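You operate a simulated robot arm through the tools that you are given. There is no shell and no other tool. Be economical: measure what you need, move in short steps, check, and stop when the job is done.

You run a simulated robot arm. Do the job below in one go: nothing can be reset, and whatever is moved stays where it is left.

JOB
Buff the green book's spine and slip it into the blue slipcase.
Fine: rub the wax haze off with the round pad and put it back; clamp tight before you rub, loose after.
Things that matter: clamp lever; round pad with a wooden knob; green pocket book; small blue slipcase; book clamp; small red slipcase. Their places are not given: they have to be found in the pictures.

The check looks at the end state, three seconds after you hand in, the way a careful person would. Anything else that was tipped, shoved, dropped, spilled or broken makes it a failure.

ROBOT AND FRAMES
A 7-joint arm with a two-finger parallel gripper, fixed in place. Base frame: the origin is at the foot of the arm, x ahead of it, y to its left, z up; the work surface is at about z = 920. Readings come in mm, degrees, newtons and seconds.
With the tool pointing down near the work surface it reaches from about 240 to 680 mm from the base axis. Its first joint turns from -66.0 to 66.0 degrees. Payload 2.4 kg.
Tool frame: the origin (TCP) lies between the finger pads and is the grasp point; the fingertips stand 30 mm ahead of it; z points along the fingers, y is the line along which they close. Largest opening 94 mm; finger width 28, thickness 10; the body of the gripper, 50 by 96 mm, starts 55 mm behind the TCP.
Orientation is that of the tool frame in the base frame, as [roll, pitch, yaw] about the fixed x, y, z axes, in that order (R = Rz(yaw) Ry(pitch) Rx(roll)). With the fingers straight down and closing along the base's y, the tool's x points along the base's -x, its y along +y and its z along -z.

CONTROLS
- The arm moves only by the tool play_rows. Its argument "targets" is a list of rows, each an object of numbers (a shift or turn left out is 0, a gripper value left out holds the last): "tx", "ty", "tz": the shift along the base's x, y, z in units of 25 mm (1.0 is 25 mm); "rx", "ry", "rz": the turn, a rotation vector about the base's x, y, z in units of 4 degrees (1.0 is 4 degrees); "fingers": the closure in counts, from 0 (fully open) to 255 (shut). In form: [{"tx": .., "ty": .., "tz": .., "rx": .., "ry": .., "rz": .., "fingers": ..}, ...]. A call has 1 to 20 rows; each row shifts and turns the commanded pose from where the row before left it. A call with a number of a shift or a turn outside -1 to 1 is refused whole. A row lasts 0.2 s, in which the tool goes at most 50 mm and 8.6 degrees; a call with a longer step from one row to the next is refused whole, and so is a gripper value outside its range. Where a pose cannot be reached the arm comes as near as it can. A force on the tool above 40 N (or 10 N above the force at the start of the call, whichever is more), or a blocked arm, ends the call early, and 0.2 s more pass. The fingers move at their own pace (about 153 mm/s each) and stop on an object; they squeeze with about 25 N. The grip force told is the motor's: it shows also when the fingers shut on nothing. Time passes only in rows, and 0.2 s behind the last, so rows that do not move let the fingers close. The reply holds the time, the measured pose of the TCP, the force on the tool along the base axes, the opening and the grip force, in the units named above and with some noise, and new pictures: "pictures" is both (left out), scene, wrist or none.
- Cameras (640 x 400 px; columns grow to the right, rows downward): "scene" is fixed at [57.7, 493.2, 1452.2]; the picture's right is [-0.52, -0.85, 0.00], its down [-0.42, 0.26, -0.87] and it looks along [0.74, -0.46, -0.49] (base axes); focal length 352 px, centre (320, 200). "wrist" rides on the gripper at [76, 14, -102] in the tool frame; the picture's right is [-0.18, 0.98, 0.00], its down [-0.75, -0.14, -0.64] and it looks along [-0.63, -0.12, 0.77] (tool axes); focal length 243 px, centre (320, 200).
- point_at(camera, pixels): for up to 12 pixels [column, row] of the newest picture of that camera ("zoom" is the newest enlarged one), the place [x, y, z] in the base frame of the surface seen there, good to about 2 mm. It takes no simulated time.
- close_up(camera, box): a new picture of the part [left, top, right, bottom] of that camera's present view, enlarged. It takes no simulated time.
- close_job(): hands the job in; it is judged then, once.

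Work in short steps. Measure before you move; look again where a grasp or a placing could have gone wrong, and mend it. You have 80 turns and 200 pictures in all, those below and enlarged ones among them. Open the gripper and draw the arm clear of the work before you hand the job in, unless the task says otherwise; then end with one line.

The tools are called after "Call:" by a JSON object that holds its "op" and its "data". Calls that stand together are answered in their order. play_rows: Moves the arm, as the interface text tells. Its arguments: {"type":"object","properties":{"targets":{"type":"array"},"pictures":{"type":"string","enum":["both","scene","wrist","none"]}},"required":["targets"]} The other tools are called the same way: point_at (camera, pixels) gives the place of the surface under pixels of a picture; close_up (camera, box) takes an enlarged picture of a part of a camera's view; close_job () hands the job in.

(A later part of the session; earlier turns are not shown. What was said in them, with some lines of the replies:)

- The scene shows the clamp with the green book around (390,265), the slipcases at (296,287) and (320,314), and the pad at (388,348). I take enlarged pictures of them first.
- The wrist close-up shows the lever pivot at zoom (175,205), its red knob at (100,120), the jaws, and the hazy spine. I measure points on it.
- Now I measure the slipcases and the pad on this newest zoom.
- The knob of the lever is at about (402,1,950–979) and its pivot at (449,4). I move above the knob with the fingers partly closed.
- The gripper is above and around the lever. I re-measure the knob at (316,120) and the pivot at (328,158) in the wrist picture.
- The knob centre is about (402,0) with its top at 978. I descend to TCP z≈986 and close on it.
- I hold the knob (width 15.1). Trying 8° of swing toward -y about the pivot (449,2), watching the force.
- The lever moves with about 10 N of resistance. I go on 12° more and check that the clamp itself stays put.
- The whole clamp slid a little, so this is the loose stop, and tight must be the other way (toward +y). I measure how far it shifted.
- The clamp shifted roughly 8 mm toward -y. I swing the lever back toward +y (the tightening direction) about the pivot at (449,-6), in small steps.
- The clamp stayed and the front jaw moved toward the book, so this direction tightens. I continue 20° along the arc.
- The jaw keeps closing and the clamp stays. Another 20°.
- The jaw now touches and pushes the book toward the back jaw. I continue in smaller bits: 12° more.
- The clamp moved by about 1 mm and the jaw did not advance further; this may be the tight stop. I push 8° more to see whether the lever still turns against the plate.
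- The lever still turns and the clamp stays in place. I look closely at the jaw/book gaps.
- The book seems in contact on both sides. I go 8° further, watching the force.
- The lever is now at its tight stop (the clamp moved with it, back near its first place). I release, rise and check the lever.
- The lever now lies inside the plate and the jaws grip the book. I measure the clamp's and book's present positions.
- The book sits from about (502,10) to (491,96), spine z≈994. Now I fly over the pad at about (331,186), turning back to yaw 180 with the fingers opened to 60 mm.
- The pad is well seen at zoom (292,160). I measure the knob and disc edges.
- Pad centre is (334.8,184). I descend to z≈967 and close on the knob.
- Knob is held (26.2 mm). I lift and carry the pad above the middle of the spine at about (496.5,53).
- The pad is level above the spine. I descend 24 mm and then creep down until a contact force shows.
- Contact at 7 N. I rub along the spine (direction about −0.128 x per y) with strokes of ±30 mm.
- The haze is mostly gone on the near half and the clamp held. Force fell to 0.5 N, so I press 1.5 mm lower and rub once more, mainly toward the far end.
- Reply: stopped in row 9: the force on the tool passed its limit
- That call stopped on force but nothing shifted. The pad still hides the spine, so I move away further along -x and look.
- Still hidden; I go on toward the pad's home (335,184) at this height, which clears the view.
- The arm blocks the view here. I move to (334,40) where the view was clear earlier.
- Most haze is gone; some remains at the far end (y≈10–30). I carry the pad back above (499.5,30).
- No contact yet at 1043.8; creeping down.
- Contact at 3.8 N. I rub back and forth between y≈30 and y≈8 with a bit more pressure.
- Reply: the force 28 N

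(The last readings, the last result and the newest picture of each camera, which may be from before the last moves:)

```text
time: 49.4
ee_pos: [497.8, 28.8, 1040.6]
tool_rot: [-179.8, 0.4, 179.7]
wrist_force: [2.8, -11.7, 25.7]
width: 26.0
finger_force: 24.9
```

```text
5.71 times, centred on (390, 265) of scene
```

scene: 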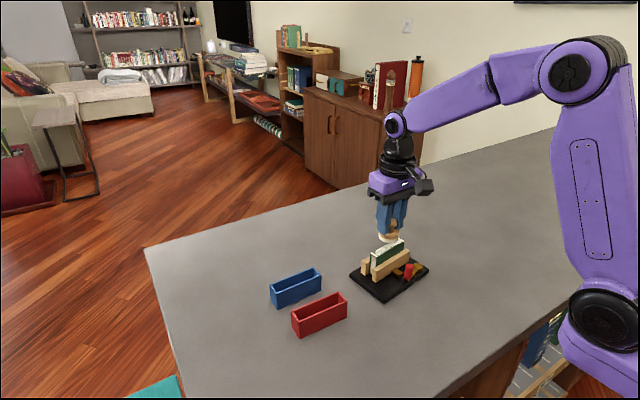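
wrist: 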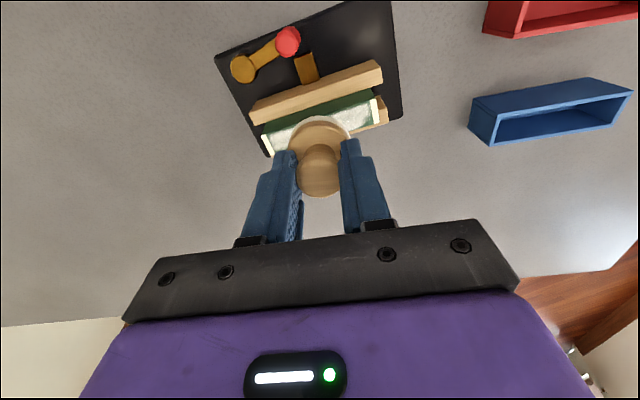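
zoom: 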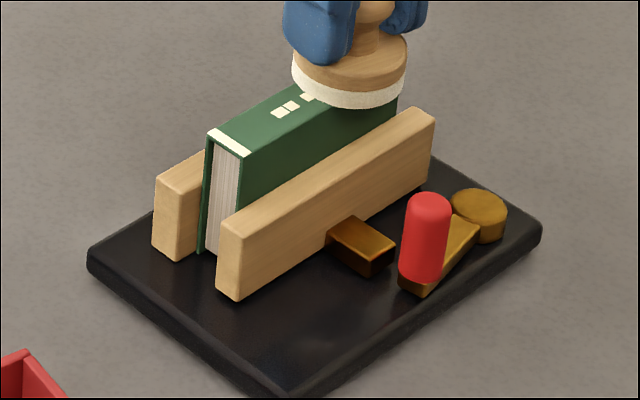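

Rubbed with good pressure. I lift straight up and move back to the clear viewpoint.

Call:
{"op": "play_rows", "data": {"targets": [{"tz": 0.3}, {"tz": 0.6}, {"tz": 0.6}, {"tx": -0.8175}, {"tx": -0.8175}, {"tx": -0.8175}, {"tx": -0.8175}, {"tx": -0.8175}, {"tx": -0.8175}, {"tx": -0.8175}, {"tx": -0.8175}, {}], "pictures": "none"}}

Call:
{"op": "close_up", "data": {"camera": "scene", "box": [350, 230, 430, 300]}}

Call:
{"op": "close_up", "data": {"camera": "scene", "box": [375, 230, 405, 260]}}

Call:
{"op": "close_up", "data": {"camera": "scene", "box": [410, 180, 510, 280]}}

```text
time: 52.0
ee_pos: [337.1, 29.1, 1077.3]
tool_rot: [-180.0, 0.2, 179.8]
wrist_force: [0.4, 0.4, -0.6]
width: 26.0
finger_force: 25.2
```

```text
5.71 times, centred on (390, 265) of scene
```

zoom: 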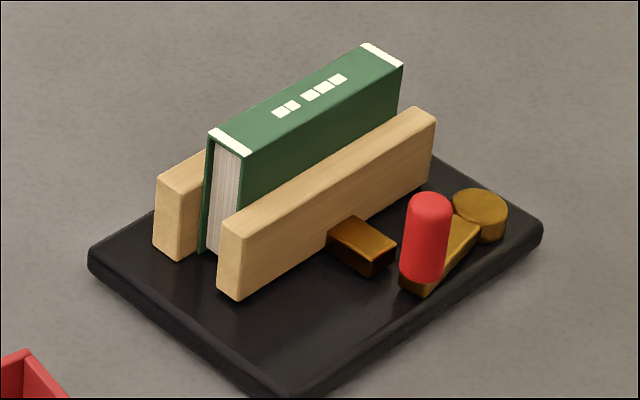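

```text
13.33 times, centred on (390, 245) of scene
```

zoom: 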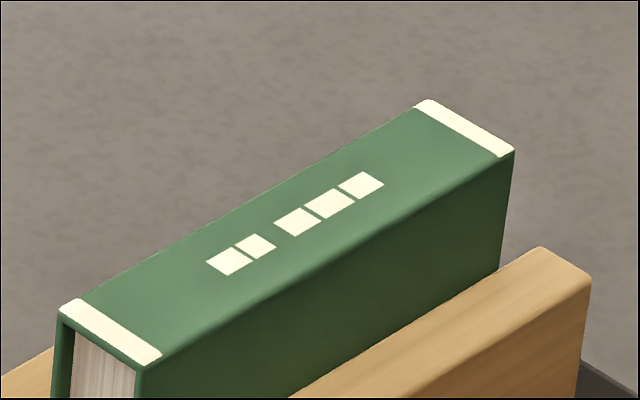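

```text
4.00 times, centred on (460, 230) of scene
```

zoom: 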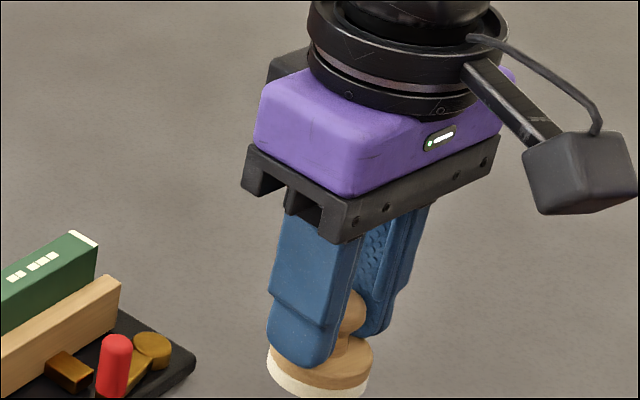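

The spine is fully clean. I take the pad back to its home at (335,184) and lower it to just above the table.

Call:
{"op": "play_rows", "data": {"targets": [{"ty": 0.886, "tx": -0.01}, {"ty": 0.886, "tx": -0.01}, {"ty": 0.886, "tx": -0.01}, {"ty": 0.886, "tx": -0.01}, {"ty": 0.886, "tx": -0.01}, {"ty": 0.886, "tx": -0.01}, {"ty": 0.886, "tx": -0.01}, {"tz": -0.8}, {"tz": -0.8}, {"tz": -0.8}, {"tz": -0.8}, {"tz": -0.6}, {"tz": -0.32}, {"tz": -0.06}, {"tz": -0.06}, {}], "pictures": "none"}}

```text
time: 55.4
ee_pos: [335.7, 186.0, 970.5]
tool_rot: [-179.9, 0.3, 179.8]
wrist_force: [-0.3, 0.1, -0.2]
width: 26.2
finger_force: 24.5
```

Call:
{"op": "play_rows", "data": {"targets": [{"ty": -0.06, "tz": -0.06}, {"tz": -0.04}, {"tz": -0.03}, {}], "pictures": "none"}}

```text
time: 56.4
ee_pos: [333.9, 182.6, 969.0]
tool_rot: [-179.9, 0.3, 179.8]
wrist_force: [0.5, -0.1, -0.1]
width: 25.7
finger_force: 25.0
```

No contact force yet at 969; I lower in 1 mm steps until it touches (about 967).

Call:
{"op": "play_rows", "data": {"targets": [{"tz": -0.04}, {"tz": -0.04}, {}], "pictures": "none"}}

```text
time: 57.2
ee_pos: [334.1, 183.9, 967.0]
tool_rot: [-179.9, 0.3, 179.8]
wrist_force: [-3.2, 0.2, 12.2]
width: 26.1
finger_force: 24.8
```

The pad is on the table (12 N). I open, rise, and check it.

Call:
{"op": "play_rows", "data": {"targets": [{"tz": 0.03, "fingers": 92}, {}, {"tz": 0.6}, {"tz": 0.8}, {"tz": 0.8}, {"tz": 0.8}, {"tz": 0.8}, {"ty": -0.9}, {"ty": -0.9}, {"ty": -0.9}, {"ty": -0.9}, {"ty": -0.9}, {"ty": -0.9}, {}]}}

Call:
{"op": "close_up", "data": {"camera": "scene", "box": [340, 225, 450, 310]}}

```text
time: 60.2
ee_pos: [335.7, 49.0, 1061.3]
tool_rot: [-180.0, 0.3, 179.8]
wrist_force: [0.5, -1.0, -0.3]
width: 60.1
finger_force: 0.2
```

scene: 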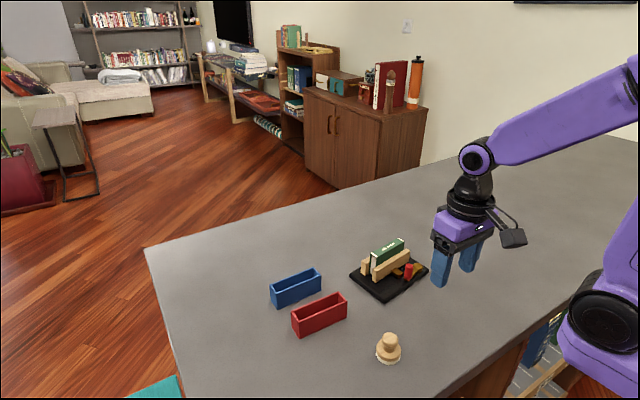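
wrist: 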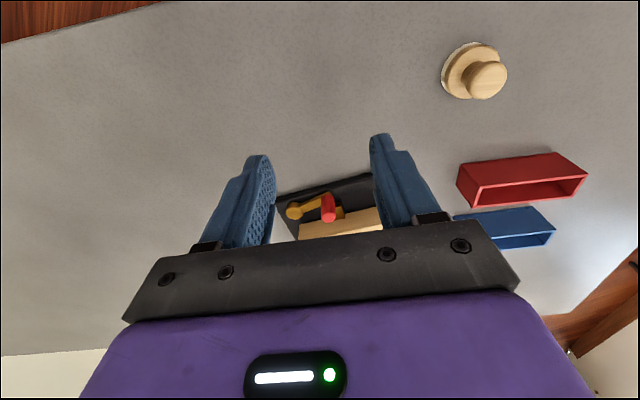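

```text
4.71 times, centred on (395, 268) of scene
```

zoom: 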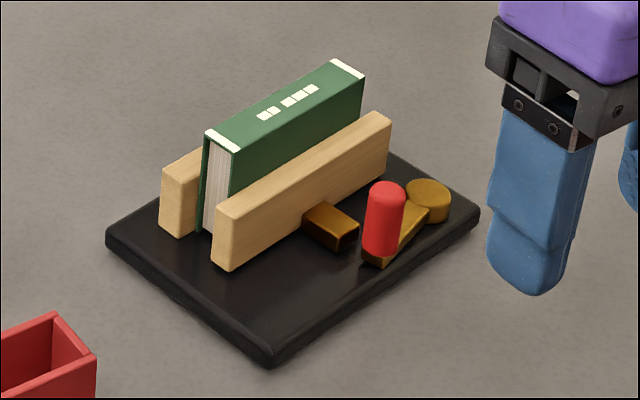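

The pad is home. Now I turn to yaw 112 above the lever knob (441,39), opening about 31 mm as when I released it.

Call:
{"op": "play_rows", "data": {"targets": [{"tx": 0.2485, "ty": -0.0235, "rz": -1, "fingers": 170}, {"tx": 0.2485, "ty": -0.0235, "rz": -1}, {"tx": 0.2485, "ty": -0.0235, "rz": -1}, {"tx": 0.2485, "ty": -0.0235, "rz": -1}, {"tx": 0.2485, "ty": -0.0235, "rz": -1}, {"tx": 0.2485, "ty": -0.0235, "rz": -1}, {"tx": 0.2485, "ty": -0.0235, "rz": -1}, {"tx": 0.2485, "ty": -0.0235, "rz": -1}, {"tx": 0.2485, "ty": -0.0235, "rz": -1}, {"tx": 0.2485, "ty": -0.0235, "rz": -1}, {"tx": 0.2485, "ty": -0.0235, "rz": -1}, {"tx": 0.2485, "ty": -0.0235, "rz": -1}, {"tx": 0.2485, "ty": -0.0235, "rz": -1}, {"tx": 0.2485, "ty": -0.0235, "rz": -1}, {"tx": 0.2485, "ty": -0.0235, "rz": -1}, {"tx": 0.2485, "ty": -0.0235, "rz": -1}, {"tx": 0.2485, "ty": -0.0235, "rz": -1}, {}], "pictures": "wrist"}}

Call:
{"op": "close_up", "data": {"camera": "wrist", "box": [260, 60, 420, 220]}}

```text
time: 64.0
ee_pos: [441.2, 38.1, 1062.0]
tool_rot: [-179.9, 0.3, 111.9]
wrist_force: [0.1, 0.1, -1.2]
width: 31.4
finger_force: 0.2
```

wrist: 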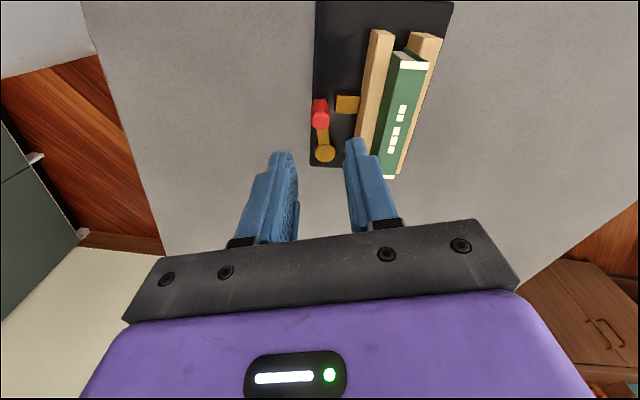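

```text
2.50 times, centred on (340, 140) of wrist
```

zoom: 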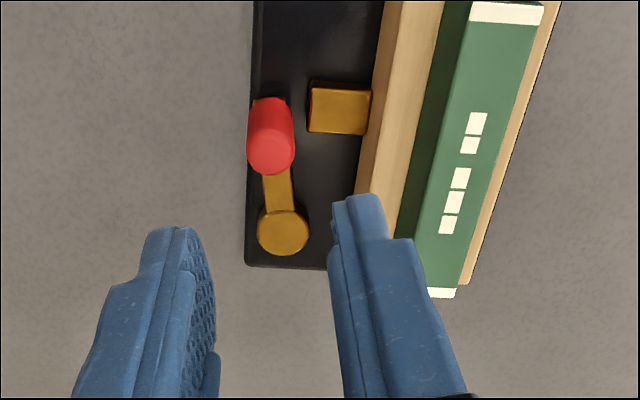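

The view matches the earlier grip pose. I descend, grip the knob and start loosening by 18°.

Call:
{"op": "play_rows", "data": {"targets": [{"tz": -0.6}, {"tz": -0.6}, {"tz": -0.6}, {"tz": -0.6}, {"tz": -0.4}, {"tz": -0.28}, {}, {"fingers": 225}, {"fingers": 225}, {}, {"tx": -0.09, "ty": -0.036, "rz": 0.75}, {"tx": -0.09, "ty": -0.036, "rz": 0.75}, {"tx": -0.088, "ty": -0.044, "rz": 0.75}, {"tx": -0.088, "ty": -0.044, "rz": 0.75}, {"tx": -0.082, "ty": -0.054, "rz": 0.75}, {"tx": -0.082, "ty": -0.054, "rz": 0.75}, {}], "pictures": "none"}}

Call:
{"op": "close_up", "data": {"camera": "scene", "box": [340, 225, 450, 310]}}

```text
time: 67.6
ee_pos: [427.3, 31.1, 985.2]
tool_rot: [-179.9, 0.4, 129.8]
wrist_force: [2.9, 0.2, 6.6]
width: 15.2
finger_force: 24.7
```

```text
4.71 times, centred on (395, 268) of scene
```

zoom: 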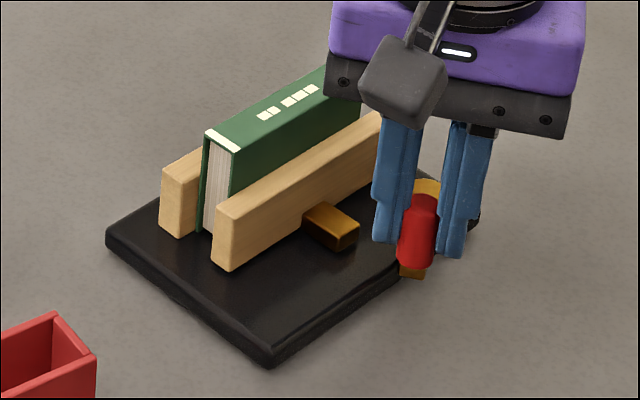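

Clamp still in place. I continue the arc for 54° more.

Call:
{"op": "play_rows", "data": {"targets": [{"tx": -0.076, "ty": -0.062, "rz": 0.75}, {"tx": -0.076, "ty": -0.062, "rz": 0.75}, {"tx": -0.07, "ty": -0.07, "rz": 0.75}, {"tx": -0.07, "ty": -0.07, "rz": 0.75}, {"tx": -0.062, "ty": -0.078, "rz": 0.75}, {"tx": -0.062, "ty": -0.078, "rz": 0.75}, {"tx": -0.052, "ty": -0.082, "rz": 0.75}, {"tx": -0.052, "ty": -0.082, "rz": 0.75}, {"tx": -0.044, "ty": -0.088, "rz": 0.75}, {"tx": -0.044, "ty": -0.088, "rz": 0.75}, {"tx": -0.036, "ty": -0.092, "rz": 0.75}, {"tx": -0.036, "ty": -0.092, "rz": 0.75}, {"tx": -0.024, "ty": -0.096, "rz": 0.75}, {"tx": -0.024, "ty": -0.096, "rz": 0.75}, {"tx": -0.016, "ty": -0.096, "rz": 0.75}, {"tx": -0.016, "ty": -0.096, "rz": 0.75}, {"tx": -0.004, "ty": -0.098, "rz": 0.75}, {}], "pictures": "none"}}

Call:
{"op": "close_up", "data": {"camera": "scene", "box": [340, 225, 450, 310]}}

```text
time: 71.4
ee_pos: [406.7, -3.7, 985.9]
tool_rot: [-179.9, 0.3, -179.2]
wrist_force: [-15.0, 1.1, 34.6]
width: 14.9
finger_force: 25.1
```

```text
4.71 times, centred on (395, 268) of scene
```

zoom: 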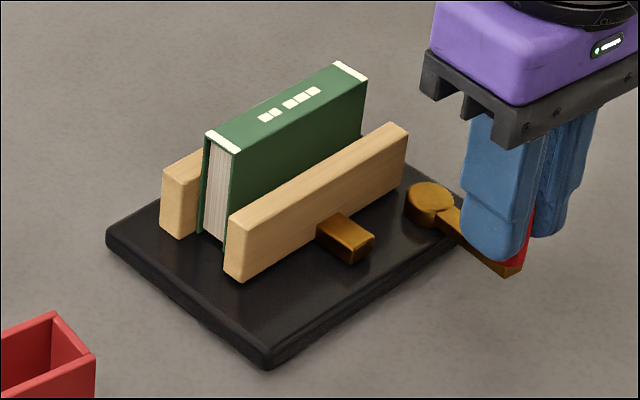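

Jaw is open again with a gap, clamp unmoved. I release the knob and rise clear.

Call:
{"op": "play_rows", "data": {"targets": [{"fingers": 150}, {"fingers": 150}, {"tz": 0.8}, {"tz": 0.8}, {"tz": 0.8}, {"tz": 0.8}, {"tz": 0.8}, {"tx": -0.8}, {"tx": -0.8}, {}]}}

Call:
{"op": "close_up", "data": {"camera": "scene", "box": [340, 225, 450, 310]}}

```text
time: 73.6
ee_pos: [368.5, -5.3, 1085.7]
tool_rot: [-179.9, 0.4, -179.3]
wrist_force: [0.4, 0.2, 0.2]
width: 38.6
finger_force: 0.0
```

scene: 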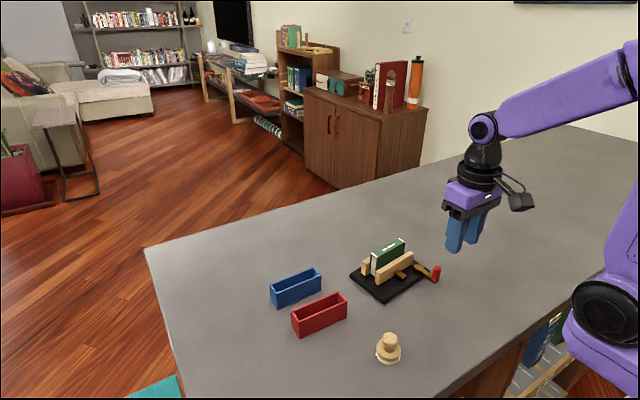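
wrist: 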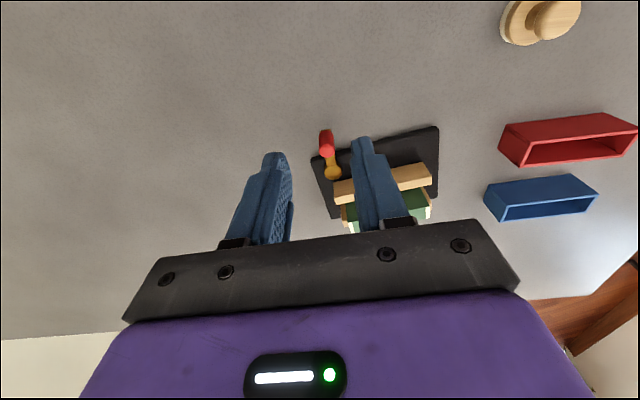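

```text
4.71 times, centred on (395, 268) of scene
```

zoom: 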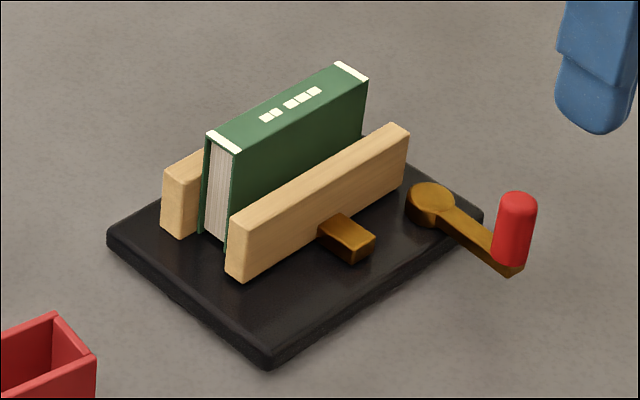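

The clamp is loose and the lever as at the start. I measure the book precisely from this view.

Call:
{"op": "close_up", "data": {"camera": "scene", "box": [370, 230, 410, 262]}}

Call:
{"op": "close_up", "data": {"camera": "scene", "box": [260, 255, 330, 315]}}

```text
12.50 times, centred on (390, 246) of scene
```

zoom: 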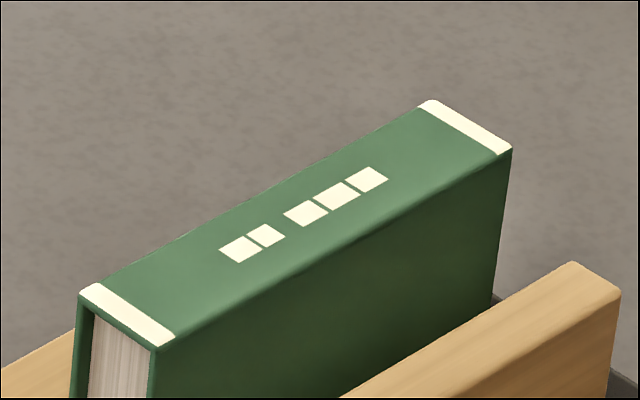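

```text
6.67 times, centred on (295, 285) of scene
```

zoom: 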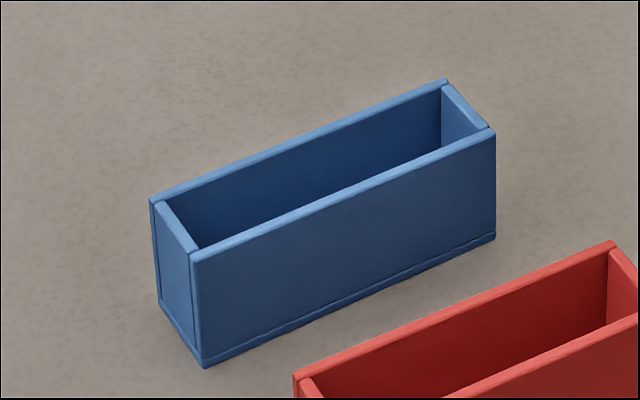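

I measure the blue case's rim corners on this zoom: front rim (198,254)–(490,133), back rim (155,200)–(444,83), end walls (178,228), (466,108).

Call:
{"op": "point_at", "data": {"camera": "zoom", "pixels": [[200, 254], [486, 135], [345, 195], [156, 200], [442, 84], [300, 141], [178, 228], [466, 108], [450, 92], [480, 122], [165, 208], [190, 243]]}}

Call:
{"op": "close_up", "data": {"camera": "scene", "box": [370, 230, 410, 262]}}

```text
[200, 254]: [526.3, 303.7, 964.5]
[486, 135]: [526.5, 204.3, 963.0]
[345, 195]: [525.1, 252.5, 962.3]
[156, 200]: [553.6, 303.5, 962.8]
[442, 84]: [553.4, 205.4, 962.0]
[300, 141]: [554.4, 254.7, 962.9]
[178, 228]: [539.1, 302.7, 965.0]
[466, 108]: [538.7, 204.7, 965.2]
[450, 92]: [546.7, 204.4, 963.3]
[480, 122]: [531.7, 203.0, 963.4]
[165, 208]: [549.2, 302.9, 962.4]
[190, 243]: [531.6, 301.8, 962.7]
```

```text
12.50 times, centred on (390, 246) of scene
```

zoom: 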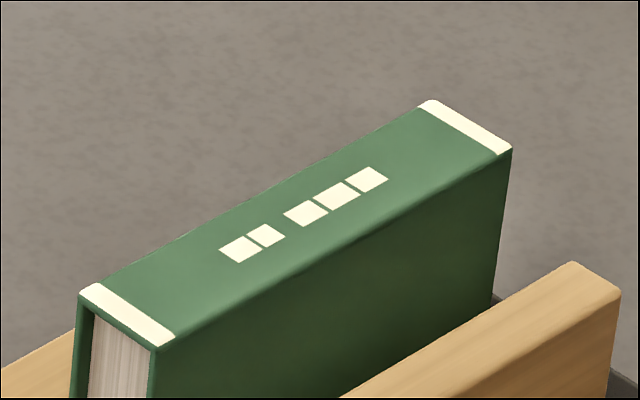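

Case centre ≈ (539.3,253.3), yaw ≈ 0, walls ~28 mm apart. Now the book's corners.

Call:
{"op": "point_at", "data": {"camera": "zoom", "pixels": [[86, 293], [168, 338], [434, 103], [505, 147], [125, 313], [470, 125], [210, 234], [300, 268], [290, 190], [360, 230], [250, 250], [335, 205]]}}

```text
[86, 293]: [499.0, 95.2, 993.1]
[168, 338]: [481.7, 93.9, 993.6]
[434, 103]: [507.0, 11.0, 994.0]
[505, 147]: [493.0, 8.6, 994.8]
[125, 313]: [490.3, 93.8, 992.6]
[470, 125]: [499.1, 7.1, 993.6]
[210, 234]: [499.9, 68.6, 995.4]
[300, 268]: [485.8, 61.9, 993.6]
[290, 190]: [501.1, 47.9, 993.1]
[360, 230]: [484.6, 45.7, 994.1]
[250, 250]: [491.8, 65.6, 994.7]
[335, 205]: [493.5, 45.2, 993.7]
```

Book centre (495.2,52), axis rotated 6.5°. I fly above it, turning to yaw ≈96.5 so that the fingers close across the thickness.

Call:
{"op": "play_rows", "data": {"targets": [{"tx": 0.2534, "ty": 0.1146, "rz": -1, "fingers": 120}, {"tx": 0.2534, "ty": 0.1146, "rz": -1}, {"tx": 0.2534, "ty": 0.1146, "rz": -1}, {"tx": 0.2534, "ty": 0.1146, "rz": -1}, {"tx": 0.2534, "ty": 0.1146, "rz": -1}, {"tx": 0.2534, "ty": 0.1146, "rz": -1}, {"tx": 0.2534, "ty": 0.1146, "rz": -1}, {"tx": 0.2534, "ty": 0.1146, "rz": -1}, {"tx": 0.2534, "ty": 0.1146, "rz": -1}, {"tx": 0.2534, "ty": 0.1146, "rz": -1}, {"tx": 0.2534, "ty": 0.1146, "rz": -1}, {"tx": 0.2534, "ty": 0.1146, "rz": -1}, {"tx": 0.2534, "ty": 0.1146, "rz": -1}, {"tx": 0.2534, "ty": 0.1146, "rz": -1}, {"tx": 0.2534, "ty": 0.1146, "rz": -1}, {"tx": 0.2534, "ty": 0.1146, "rz": -1}, {"tx": 0.2534, "ty": 0.1146, "rz": -1}, {"tx": 0.2534, "ty": 0.1146, "rz": -1}, {"tx": 0.2534, "ty": 0.1146, "rz": -1}, {"tx": 0.2534, "ty": 0.1146, "rz": -1}], "pictures": "none"}}

Call:
{"op": "play_rows", "data": {"targets": [{"tz": -0.5, "rz": -0.05}, {"tz": -0.5}, {}]}}

```text
time: 77.8
ee_pos: [494.1, 54.5, 1085.6]
tool_rot: [-179.9, 0.4, 100.8]
wrist_force: [0.4, 0.2, 0.1]
width: 49.7
finger_force: 0.1
```

```text
time: 78.6
ee_pos: [493.4, 53.7, 1059.2]
tool_rot: [180.0, 0.3, 100.6]
wrist_force: [-0.2, 0.4, -0.3]
width: 49.9
finger_force: 0.0
```

scene: 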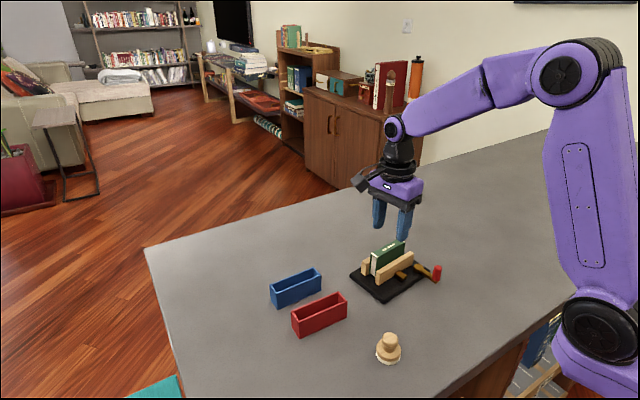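
wrist: 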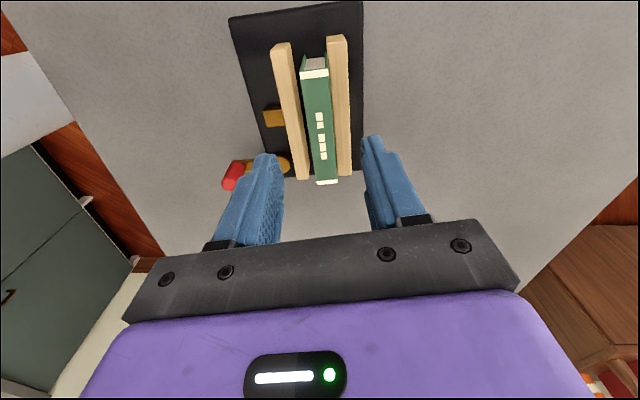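

Yaw is 100.6, so I turn 4° more, adjust x by +1.8 and y by −1.7, then descend to TCP z≈1012 without closing yet.

Call:
{"op": "play_rows", "data": {"targets": [{"rz": -1.0, "tx": 0.07, "ty": -0.06}, {"tz": -0.6}, {"tz": -0.6}, {"tz": -0.4}, {"tz": -0.28}, {}]}}

Call:
{"op": "close_up", "data": {"camera": "scene", "box": [350, 200, 440, 290]}}

```text
time: 80.0
ee_pos: [493.8, 53.1, 1011.3]
tool_rot: [-179.9, 0.3, 96.5]
wrist_force: [0.2, 0.4, 0.8]
width: 49.7
finger_force: 0.1
```

scene: 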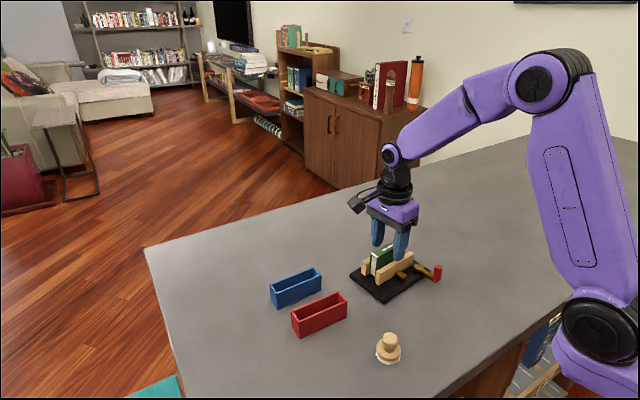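
wrist: 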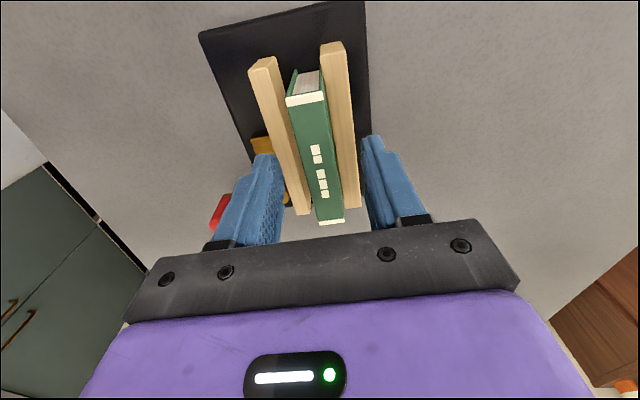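

```text
4.44 times, centred on (395, 245) of scene
```

zoom: 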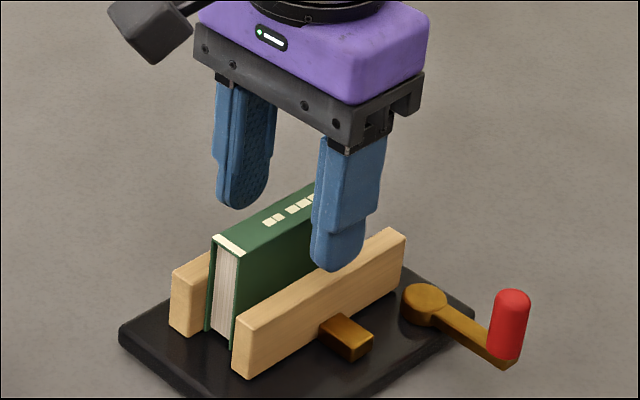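

The fingers straddle the book and stay above the jaws. I close on it.

Call:
{"op": "play_rows", "data": {"targets": [{"tx": 0.05}, {"fingers": 225}, {"fingers": 225}, {}, {}], "pictures": "none"}}

Call:
{"op": "close_up", "data": {"camera": "scene", "box": [350, 200, 440, 290]}}

```text
time: 81.2
ee_pos: [494.2, 53.3, 1012.0]
tool_rot: [-179.8, 0.3, 96.6]
wrist_force: [-7.9, -0.9, 3.3]
width: 18.2
finger_force: 25.2
```

```text
4.44 times, centred on (395, 245) of scene
```

zoom: 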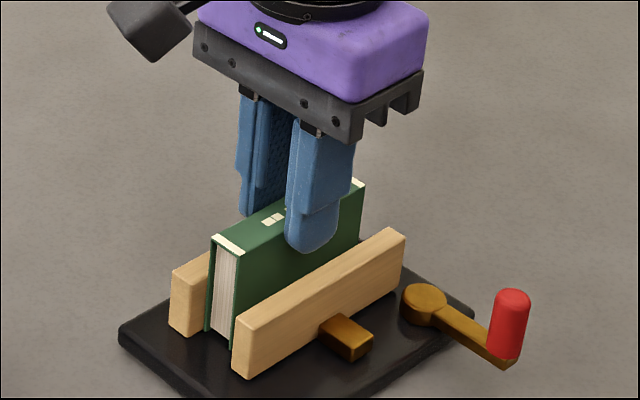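

Held at 18.2 mm with a side load of −8 N; I relieve it by 1 mm toward −x and lift slowly.

Call:
{"op": "play_rows", "data": {"targets": [{"tx": -0.05}, {"tz": 0.2}, {"tz": 0.3}, {"tz": 0.5}, {"tz": 0.7}, {"tz": 0.8}, {"tz": 0.8}, {"tz": 0.7}, {}]}}

Call:
{"op": "close_up", "data": {"camera": "scene", "box": [340, 180, 440, 290]}}

```text
time: 83.2
ee_pos: [495.0, 52.1, 1112.8]
tool_rot: [-179.8, 0.3, 96.5]
wrist_force: [0.1, -1.2, -1.0]
width: 18.4
finger_force: 25.1
```

scene: 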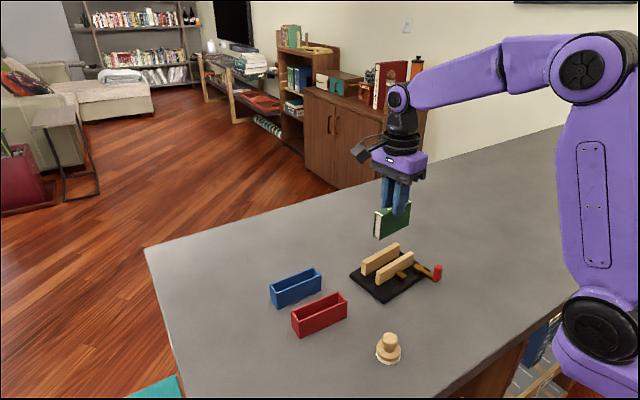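
wrist: 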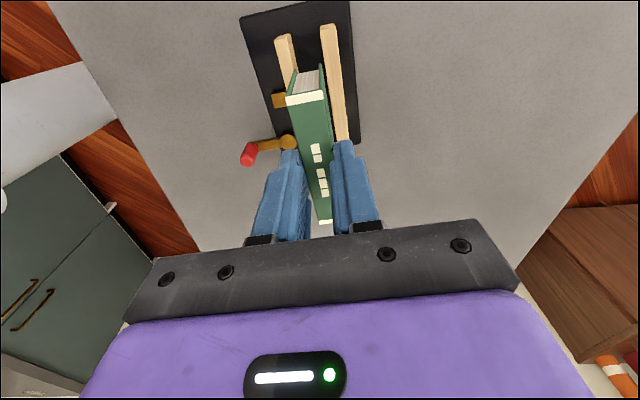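

```text
3.64 times, centred on (390, 235) of scene
```

zoom: 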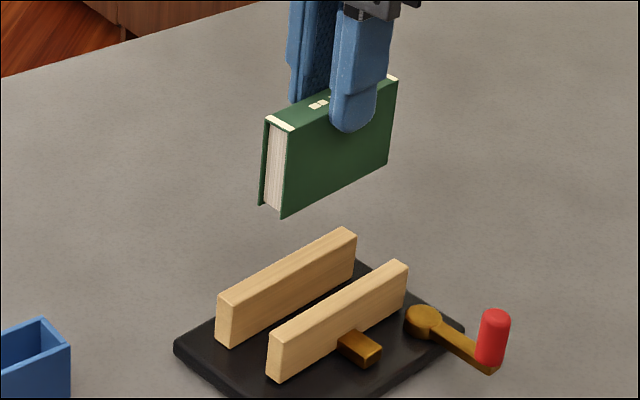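

The book hangs straight and firm. I carry it above the blue case (TCP to (539.3,254.5)), turning −6.5° to line it up, then lower so its bottom is just above the rim.

Call:
{"op": "play_rows", "data": {"targets": [{"tx": 0.177, "ty": 0.81, "rz": -0.1625}, {"tx": 0.177, "ty": 0.81, "rz": -0.1625}, {"tx": 0.177, "ty": 0.81, "rz": -0.1625}, {"tx": 0.177, "ty": 0.81, "rz": -0.1625}, {"tx": 0.177, "ty": 0.81, "rz": -0.1625}, {"tx": 0.177, "ty": 0.81, "rz": -0.1625}, {"tx": 0.177, "ty": 0.81, "rz": -0.1625}, {"tx": 0.177, "ty": 0.81, "rz": -0.1625}, {"tx": 0.177, "ty": 0.81, "rz": -0.1625}, {"tx": 0.177, "ty": 0.81, "rz": -0.1625}, {"tz": -0.8}, {"tz": -0.8}, {"tz": -0.6}, {}]}}

Call:
{"op": "close_up", "data": {"camera": "scene", "box": [250, 230, 340, 320]}}

Call:
{"op": "close_up", "data": {"camera": "wrist", "box": [240, 30, 400, 230]}}

```text
time: 86.2
ee_pos: [538.6, 251.2, 1056.7]
tool_rot: [180.0, 0.3, 90.2]
wrist_force: [0.2, 0.3, -1.1]
width: 18.0
finger_force: 25.2
```

scene: 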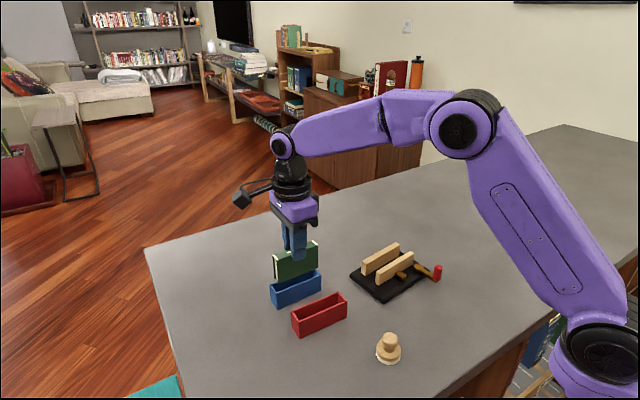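
wrist: 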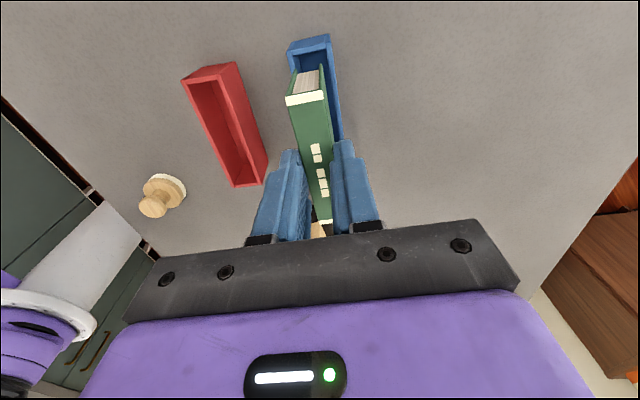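

```text
4.44 times, centred on (295, 275) of scene
```

zoom: 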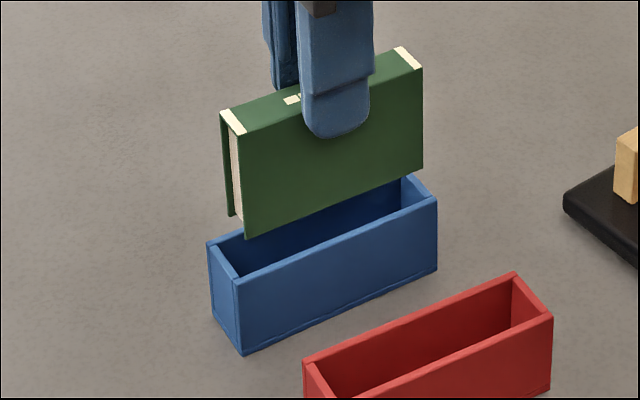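

```text
2.00 times, centred on (320, 130) of wrist
```

zoom: 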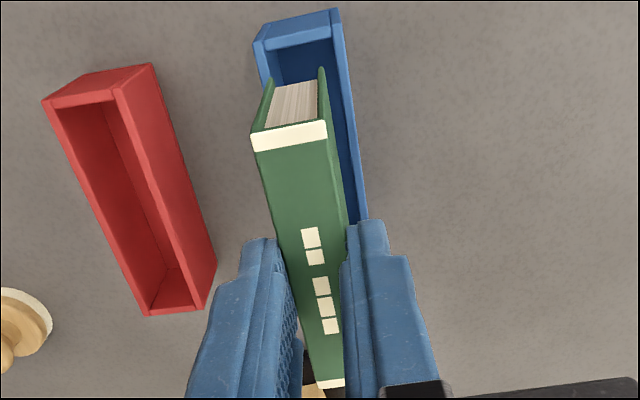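

I measure the held book against the case on a fresh scene zoom.

Call:
{"op": "close_up", "data": {"camera": "scene", "box": [262, 235, 330, 315]}}

```text
5.00 times, centred on (296, 275) of scene
```

zoom: 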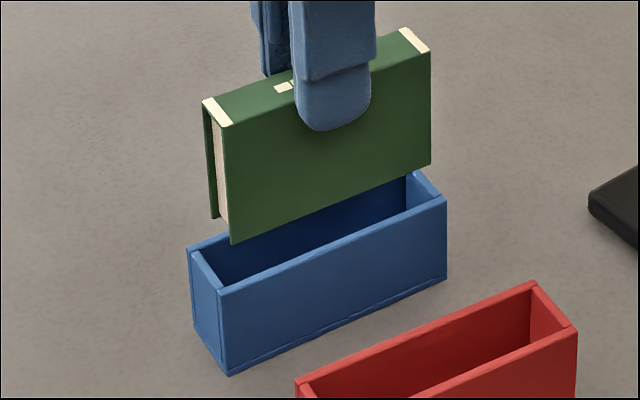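

Call:
{"op": "point_at", "data": {"camera": "zoom", "pixels": [[208, 102], [229, 124], [405, 31], [427, 50], [233, 238], [428, 160], [214, 212], [207, 272], [431, 186], [330, 245], [222, 287], [443, 200]]}}

```text
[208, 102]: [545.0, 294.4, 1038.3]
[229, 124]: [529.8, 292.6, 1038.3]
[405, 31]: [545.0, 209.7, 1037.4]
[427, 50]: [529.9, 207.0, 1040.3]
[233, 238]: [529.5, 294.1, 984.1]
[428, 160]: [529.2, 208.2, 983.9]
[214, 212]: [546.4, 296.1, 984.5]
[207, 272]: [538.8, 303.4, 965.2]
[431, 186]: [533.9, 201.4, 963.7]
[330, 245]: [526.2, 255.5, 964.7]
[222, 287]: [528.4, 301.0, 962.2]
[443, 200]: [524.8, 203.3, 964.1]
```

Book centre is (538.4,251.2) vs case (539.3,252.8). I shift +0.9/+1.5 mm and lower into the mouth slowly.

Call:
{"op": "play_rows", "data": {"targets": [{"tx": 0.036, "ty": 0.06}, {"tz": -0.3}, {"tz": -0.3}, {"tz": -0.2}, {"tz": -0.2}, {"tz": -0.2}, {}], "pictures": "none"}}

Call:
{"op": "close_up", "data": {"camera": "scene", "box": [262, 235, 330, 315]}}

```text
time: 87.8
ee_pos: [539.9, 255.1, 1027.8]
tool_rot: [-179.9, 0.3, 90.0]
wrist_force: [0.3, -0.5, -1.5]
width: 18.6
finger_force: 25.1
```

```text
5.00 times, centred on (296, 275) of scene
```

zoom: 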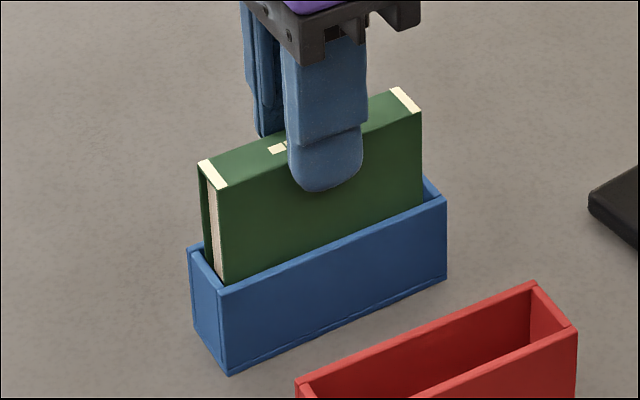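

The book enters with no force; the +y side gap looks smaller, so I shift −1 mm in y and continue down to about 1000.

Call:
{"op": "play_rows", "data": {"targets": [{"ty": -0.04}, {"tz": -0.2}, {"tz": -0.2}, {"tz": -0.2}, {"tz": -0.2}, {"tz": -0.2}, {"tz": -0.1}, {}], "pictures": "none"}}

Call:
{"op": "close_up", "data": {"camera": "scene", "box": [262, 235, 330, 315]}}

```text
time: 89.6
ee_pos: [539.8, 255.3, 1001.2]
tool_rot: [-179.9, 0.3, 90.2]
wrist_force: [-0.5, 0.5, -0.1]
width: 18.1
finger_force: 25.3
```

```text
5.00 times, centred on (296, 275) of scene
```

zoom: 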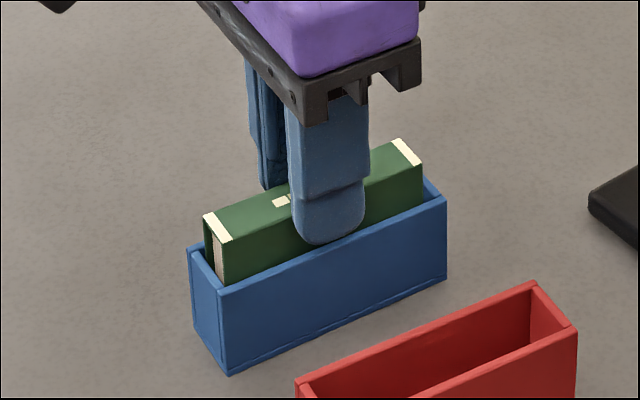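

Almost in. I lower in 1 mm steps until a contact or 997.

Call:
{"op": "play_rows", "data": {"targets": [{"tz": -0.05}, {"tz": -0.05}, {"tz": -0.05}, {}], "pictures": "none"}}

```text
time: 90.6
ee_pos: [541.0, 254.7, 998.8]
tool_rot: [179.9, 0.2, 90.0]
wrist_force: [-2.7, -0.4, 27.6]
width: 18.7
finger_force: 25.2
```

The bottom touches the case floor (27 N at bottom z≈926). I ease up slightly, open, and rise straight.

Call:
{"op": "play_rows", "data": {"targets": [{"tz": 0.04}, {"fingers": 140}, {}, {"tz": 0.4}, {"tz": 0.8}, {"tz": 0.8}, {"tz": 0.8}, {"tz": 0.8}, {"tx": -0.8, "ty": -0.8}, {"tx": -0.8, "ty": -0.8}, {"tx": -0.8, "ty": -0.8}, {"tx": -0.8, "ty": -0.8}, {"tx": -0.8, "ty": -0.8}, {}]}}

Call:
{"op": "close_up", "data": {"camera": "scene", "box": [262, 235, 330, 315]}}

Call:
{"op": "close_up", "data": {"camera": "scene", "box": [340, 225, 450, 380]}}

```text
time: 93.6
ee_pos: [441.2, 154.0, 1090.3]
tool_rot: [-180.0, 0.4, 90.2]
wrist_force: [-1.2, -0.2, 0.0]
width: 42.4
finger_force: 0.0
```

scene: 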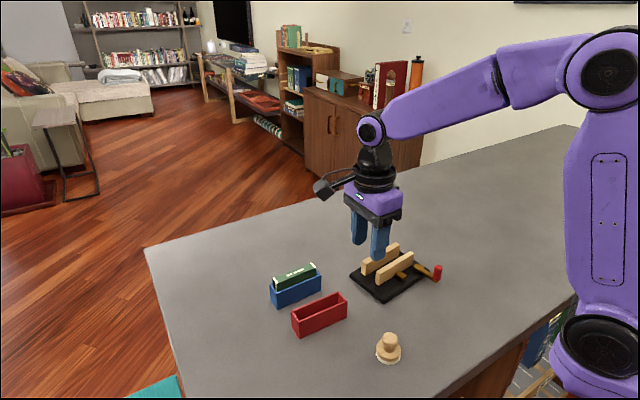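
wrist: 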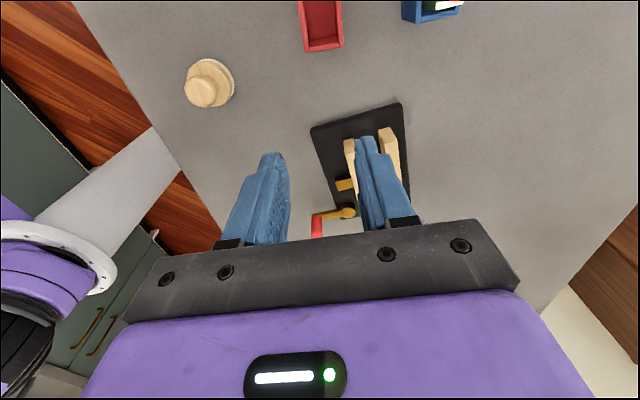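

```text
5.00 times, centred on (296, 275) of scene
```

zoom: 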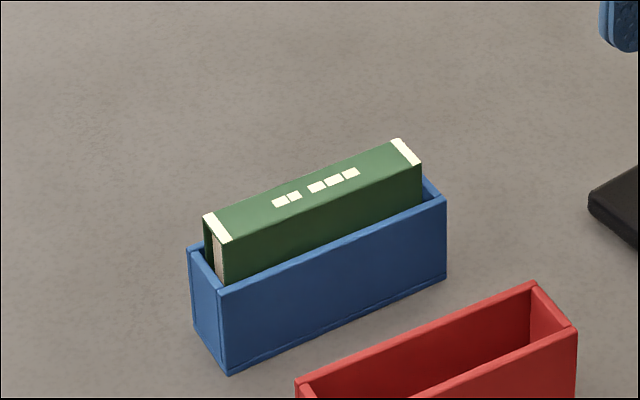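

```text
2.58 times, centred on (395, 302) of scene
```

zoom: 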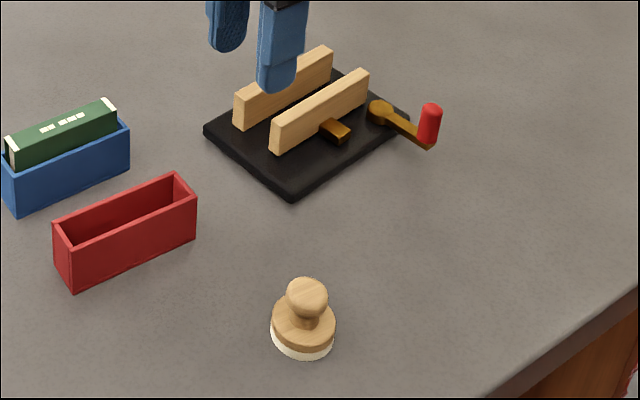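

The book sits in the case and the pad is home. I check the spine height and that it sits level.

Call:
{"op": "close_up", "data": {"camera": "scene", "box": [262, 235, 330, 315]}}

Call:
{"op": "point_at", "data": {"camera": "zoom", "pixels": [[208, 217], [228, 238], [400, 143], [417, 162], [310, 195], [226, 280], [424, 200], [330, 248], [210, 270], [330, 330], [227, 370], [444, 278]]}}

```text
5.00 times, centred on (296, 275) of scene
```

zoom: 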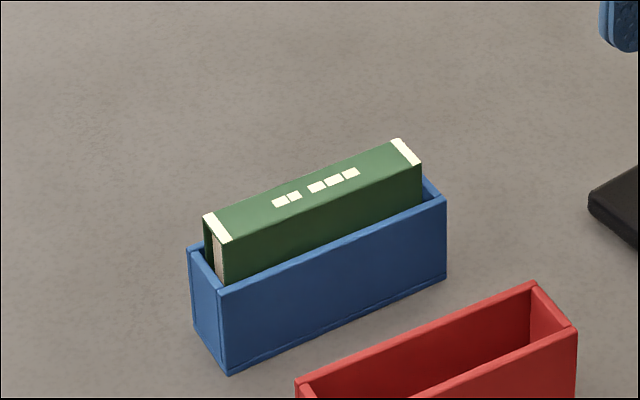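

```text
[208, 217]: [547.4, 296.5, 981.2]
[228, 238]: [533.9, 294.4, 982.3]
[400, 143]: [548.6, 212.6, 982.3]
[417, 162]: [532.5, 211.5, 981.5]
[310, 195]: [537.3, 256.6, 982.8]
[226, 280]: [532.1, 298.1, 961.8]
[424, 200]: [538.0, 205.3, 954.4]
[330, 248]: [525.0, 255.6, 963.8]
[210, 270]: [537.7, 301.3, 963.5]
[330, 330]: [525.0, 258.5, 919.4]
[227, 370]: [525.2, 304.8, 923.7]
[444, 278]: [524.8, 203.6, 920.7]
```

The book is seated level (spine z≈982, bottom on the floor); the clamp's centre is within about 3 mm of where it began. I raise the arm clear and open the gripper.

Call:
{"op": "play_rows", "data": {"targets": [{"tz": 0.9, "fingers": 0}, {"tz": 0.9}, {"tz": 0.9}, {"tz": 0.9}, {"tz": 0.9}, {"tz": 0.9}, {"tx": -0.8}, {"tx": -0.8}, {}], "pictures": "scene"}}

```text
time: 95.6
ee_pos: [400.3, 154.3, 1224.9]
tool_rot: [-179.9, 0.3, 90.2]
wrist_force: [-0.4, -0.3, -0.6]
width: 93.9
finger_force: 0.0
```

scene: 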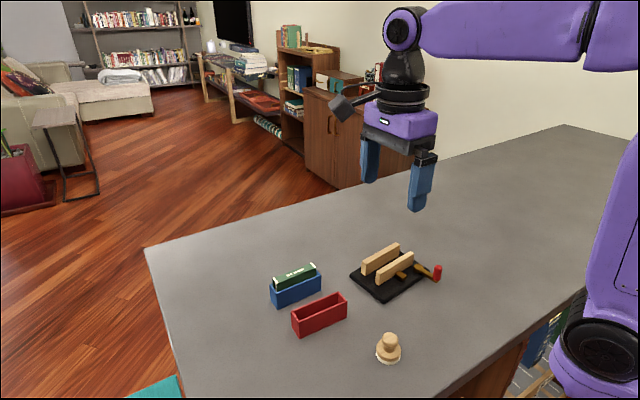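

Everything is in place and the arm is clear, so I hand in.

Call:
{"op": "close_job", "data": {}}

```text
The job is handed in.
```

The green book's spine is buffed clean and the book is in the blue slipcase; the pad is back in its place and the clamp is loose. The clamp slid while I found the lever's tightening direction, and it now sits about 3 mm off its start and turned 2–3°.
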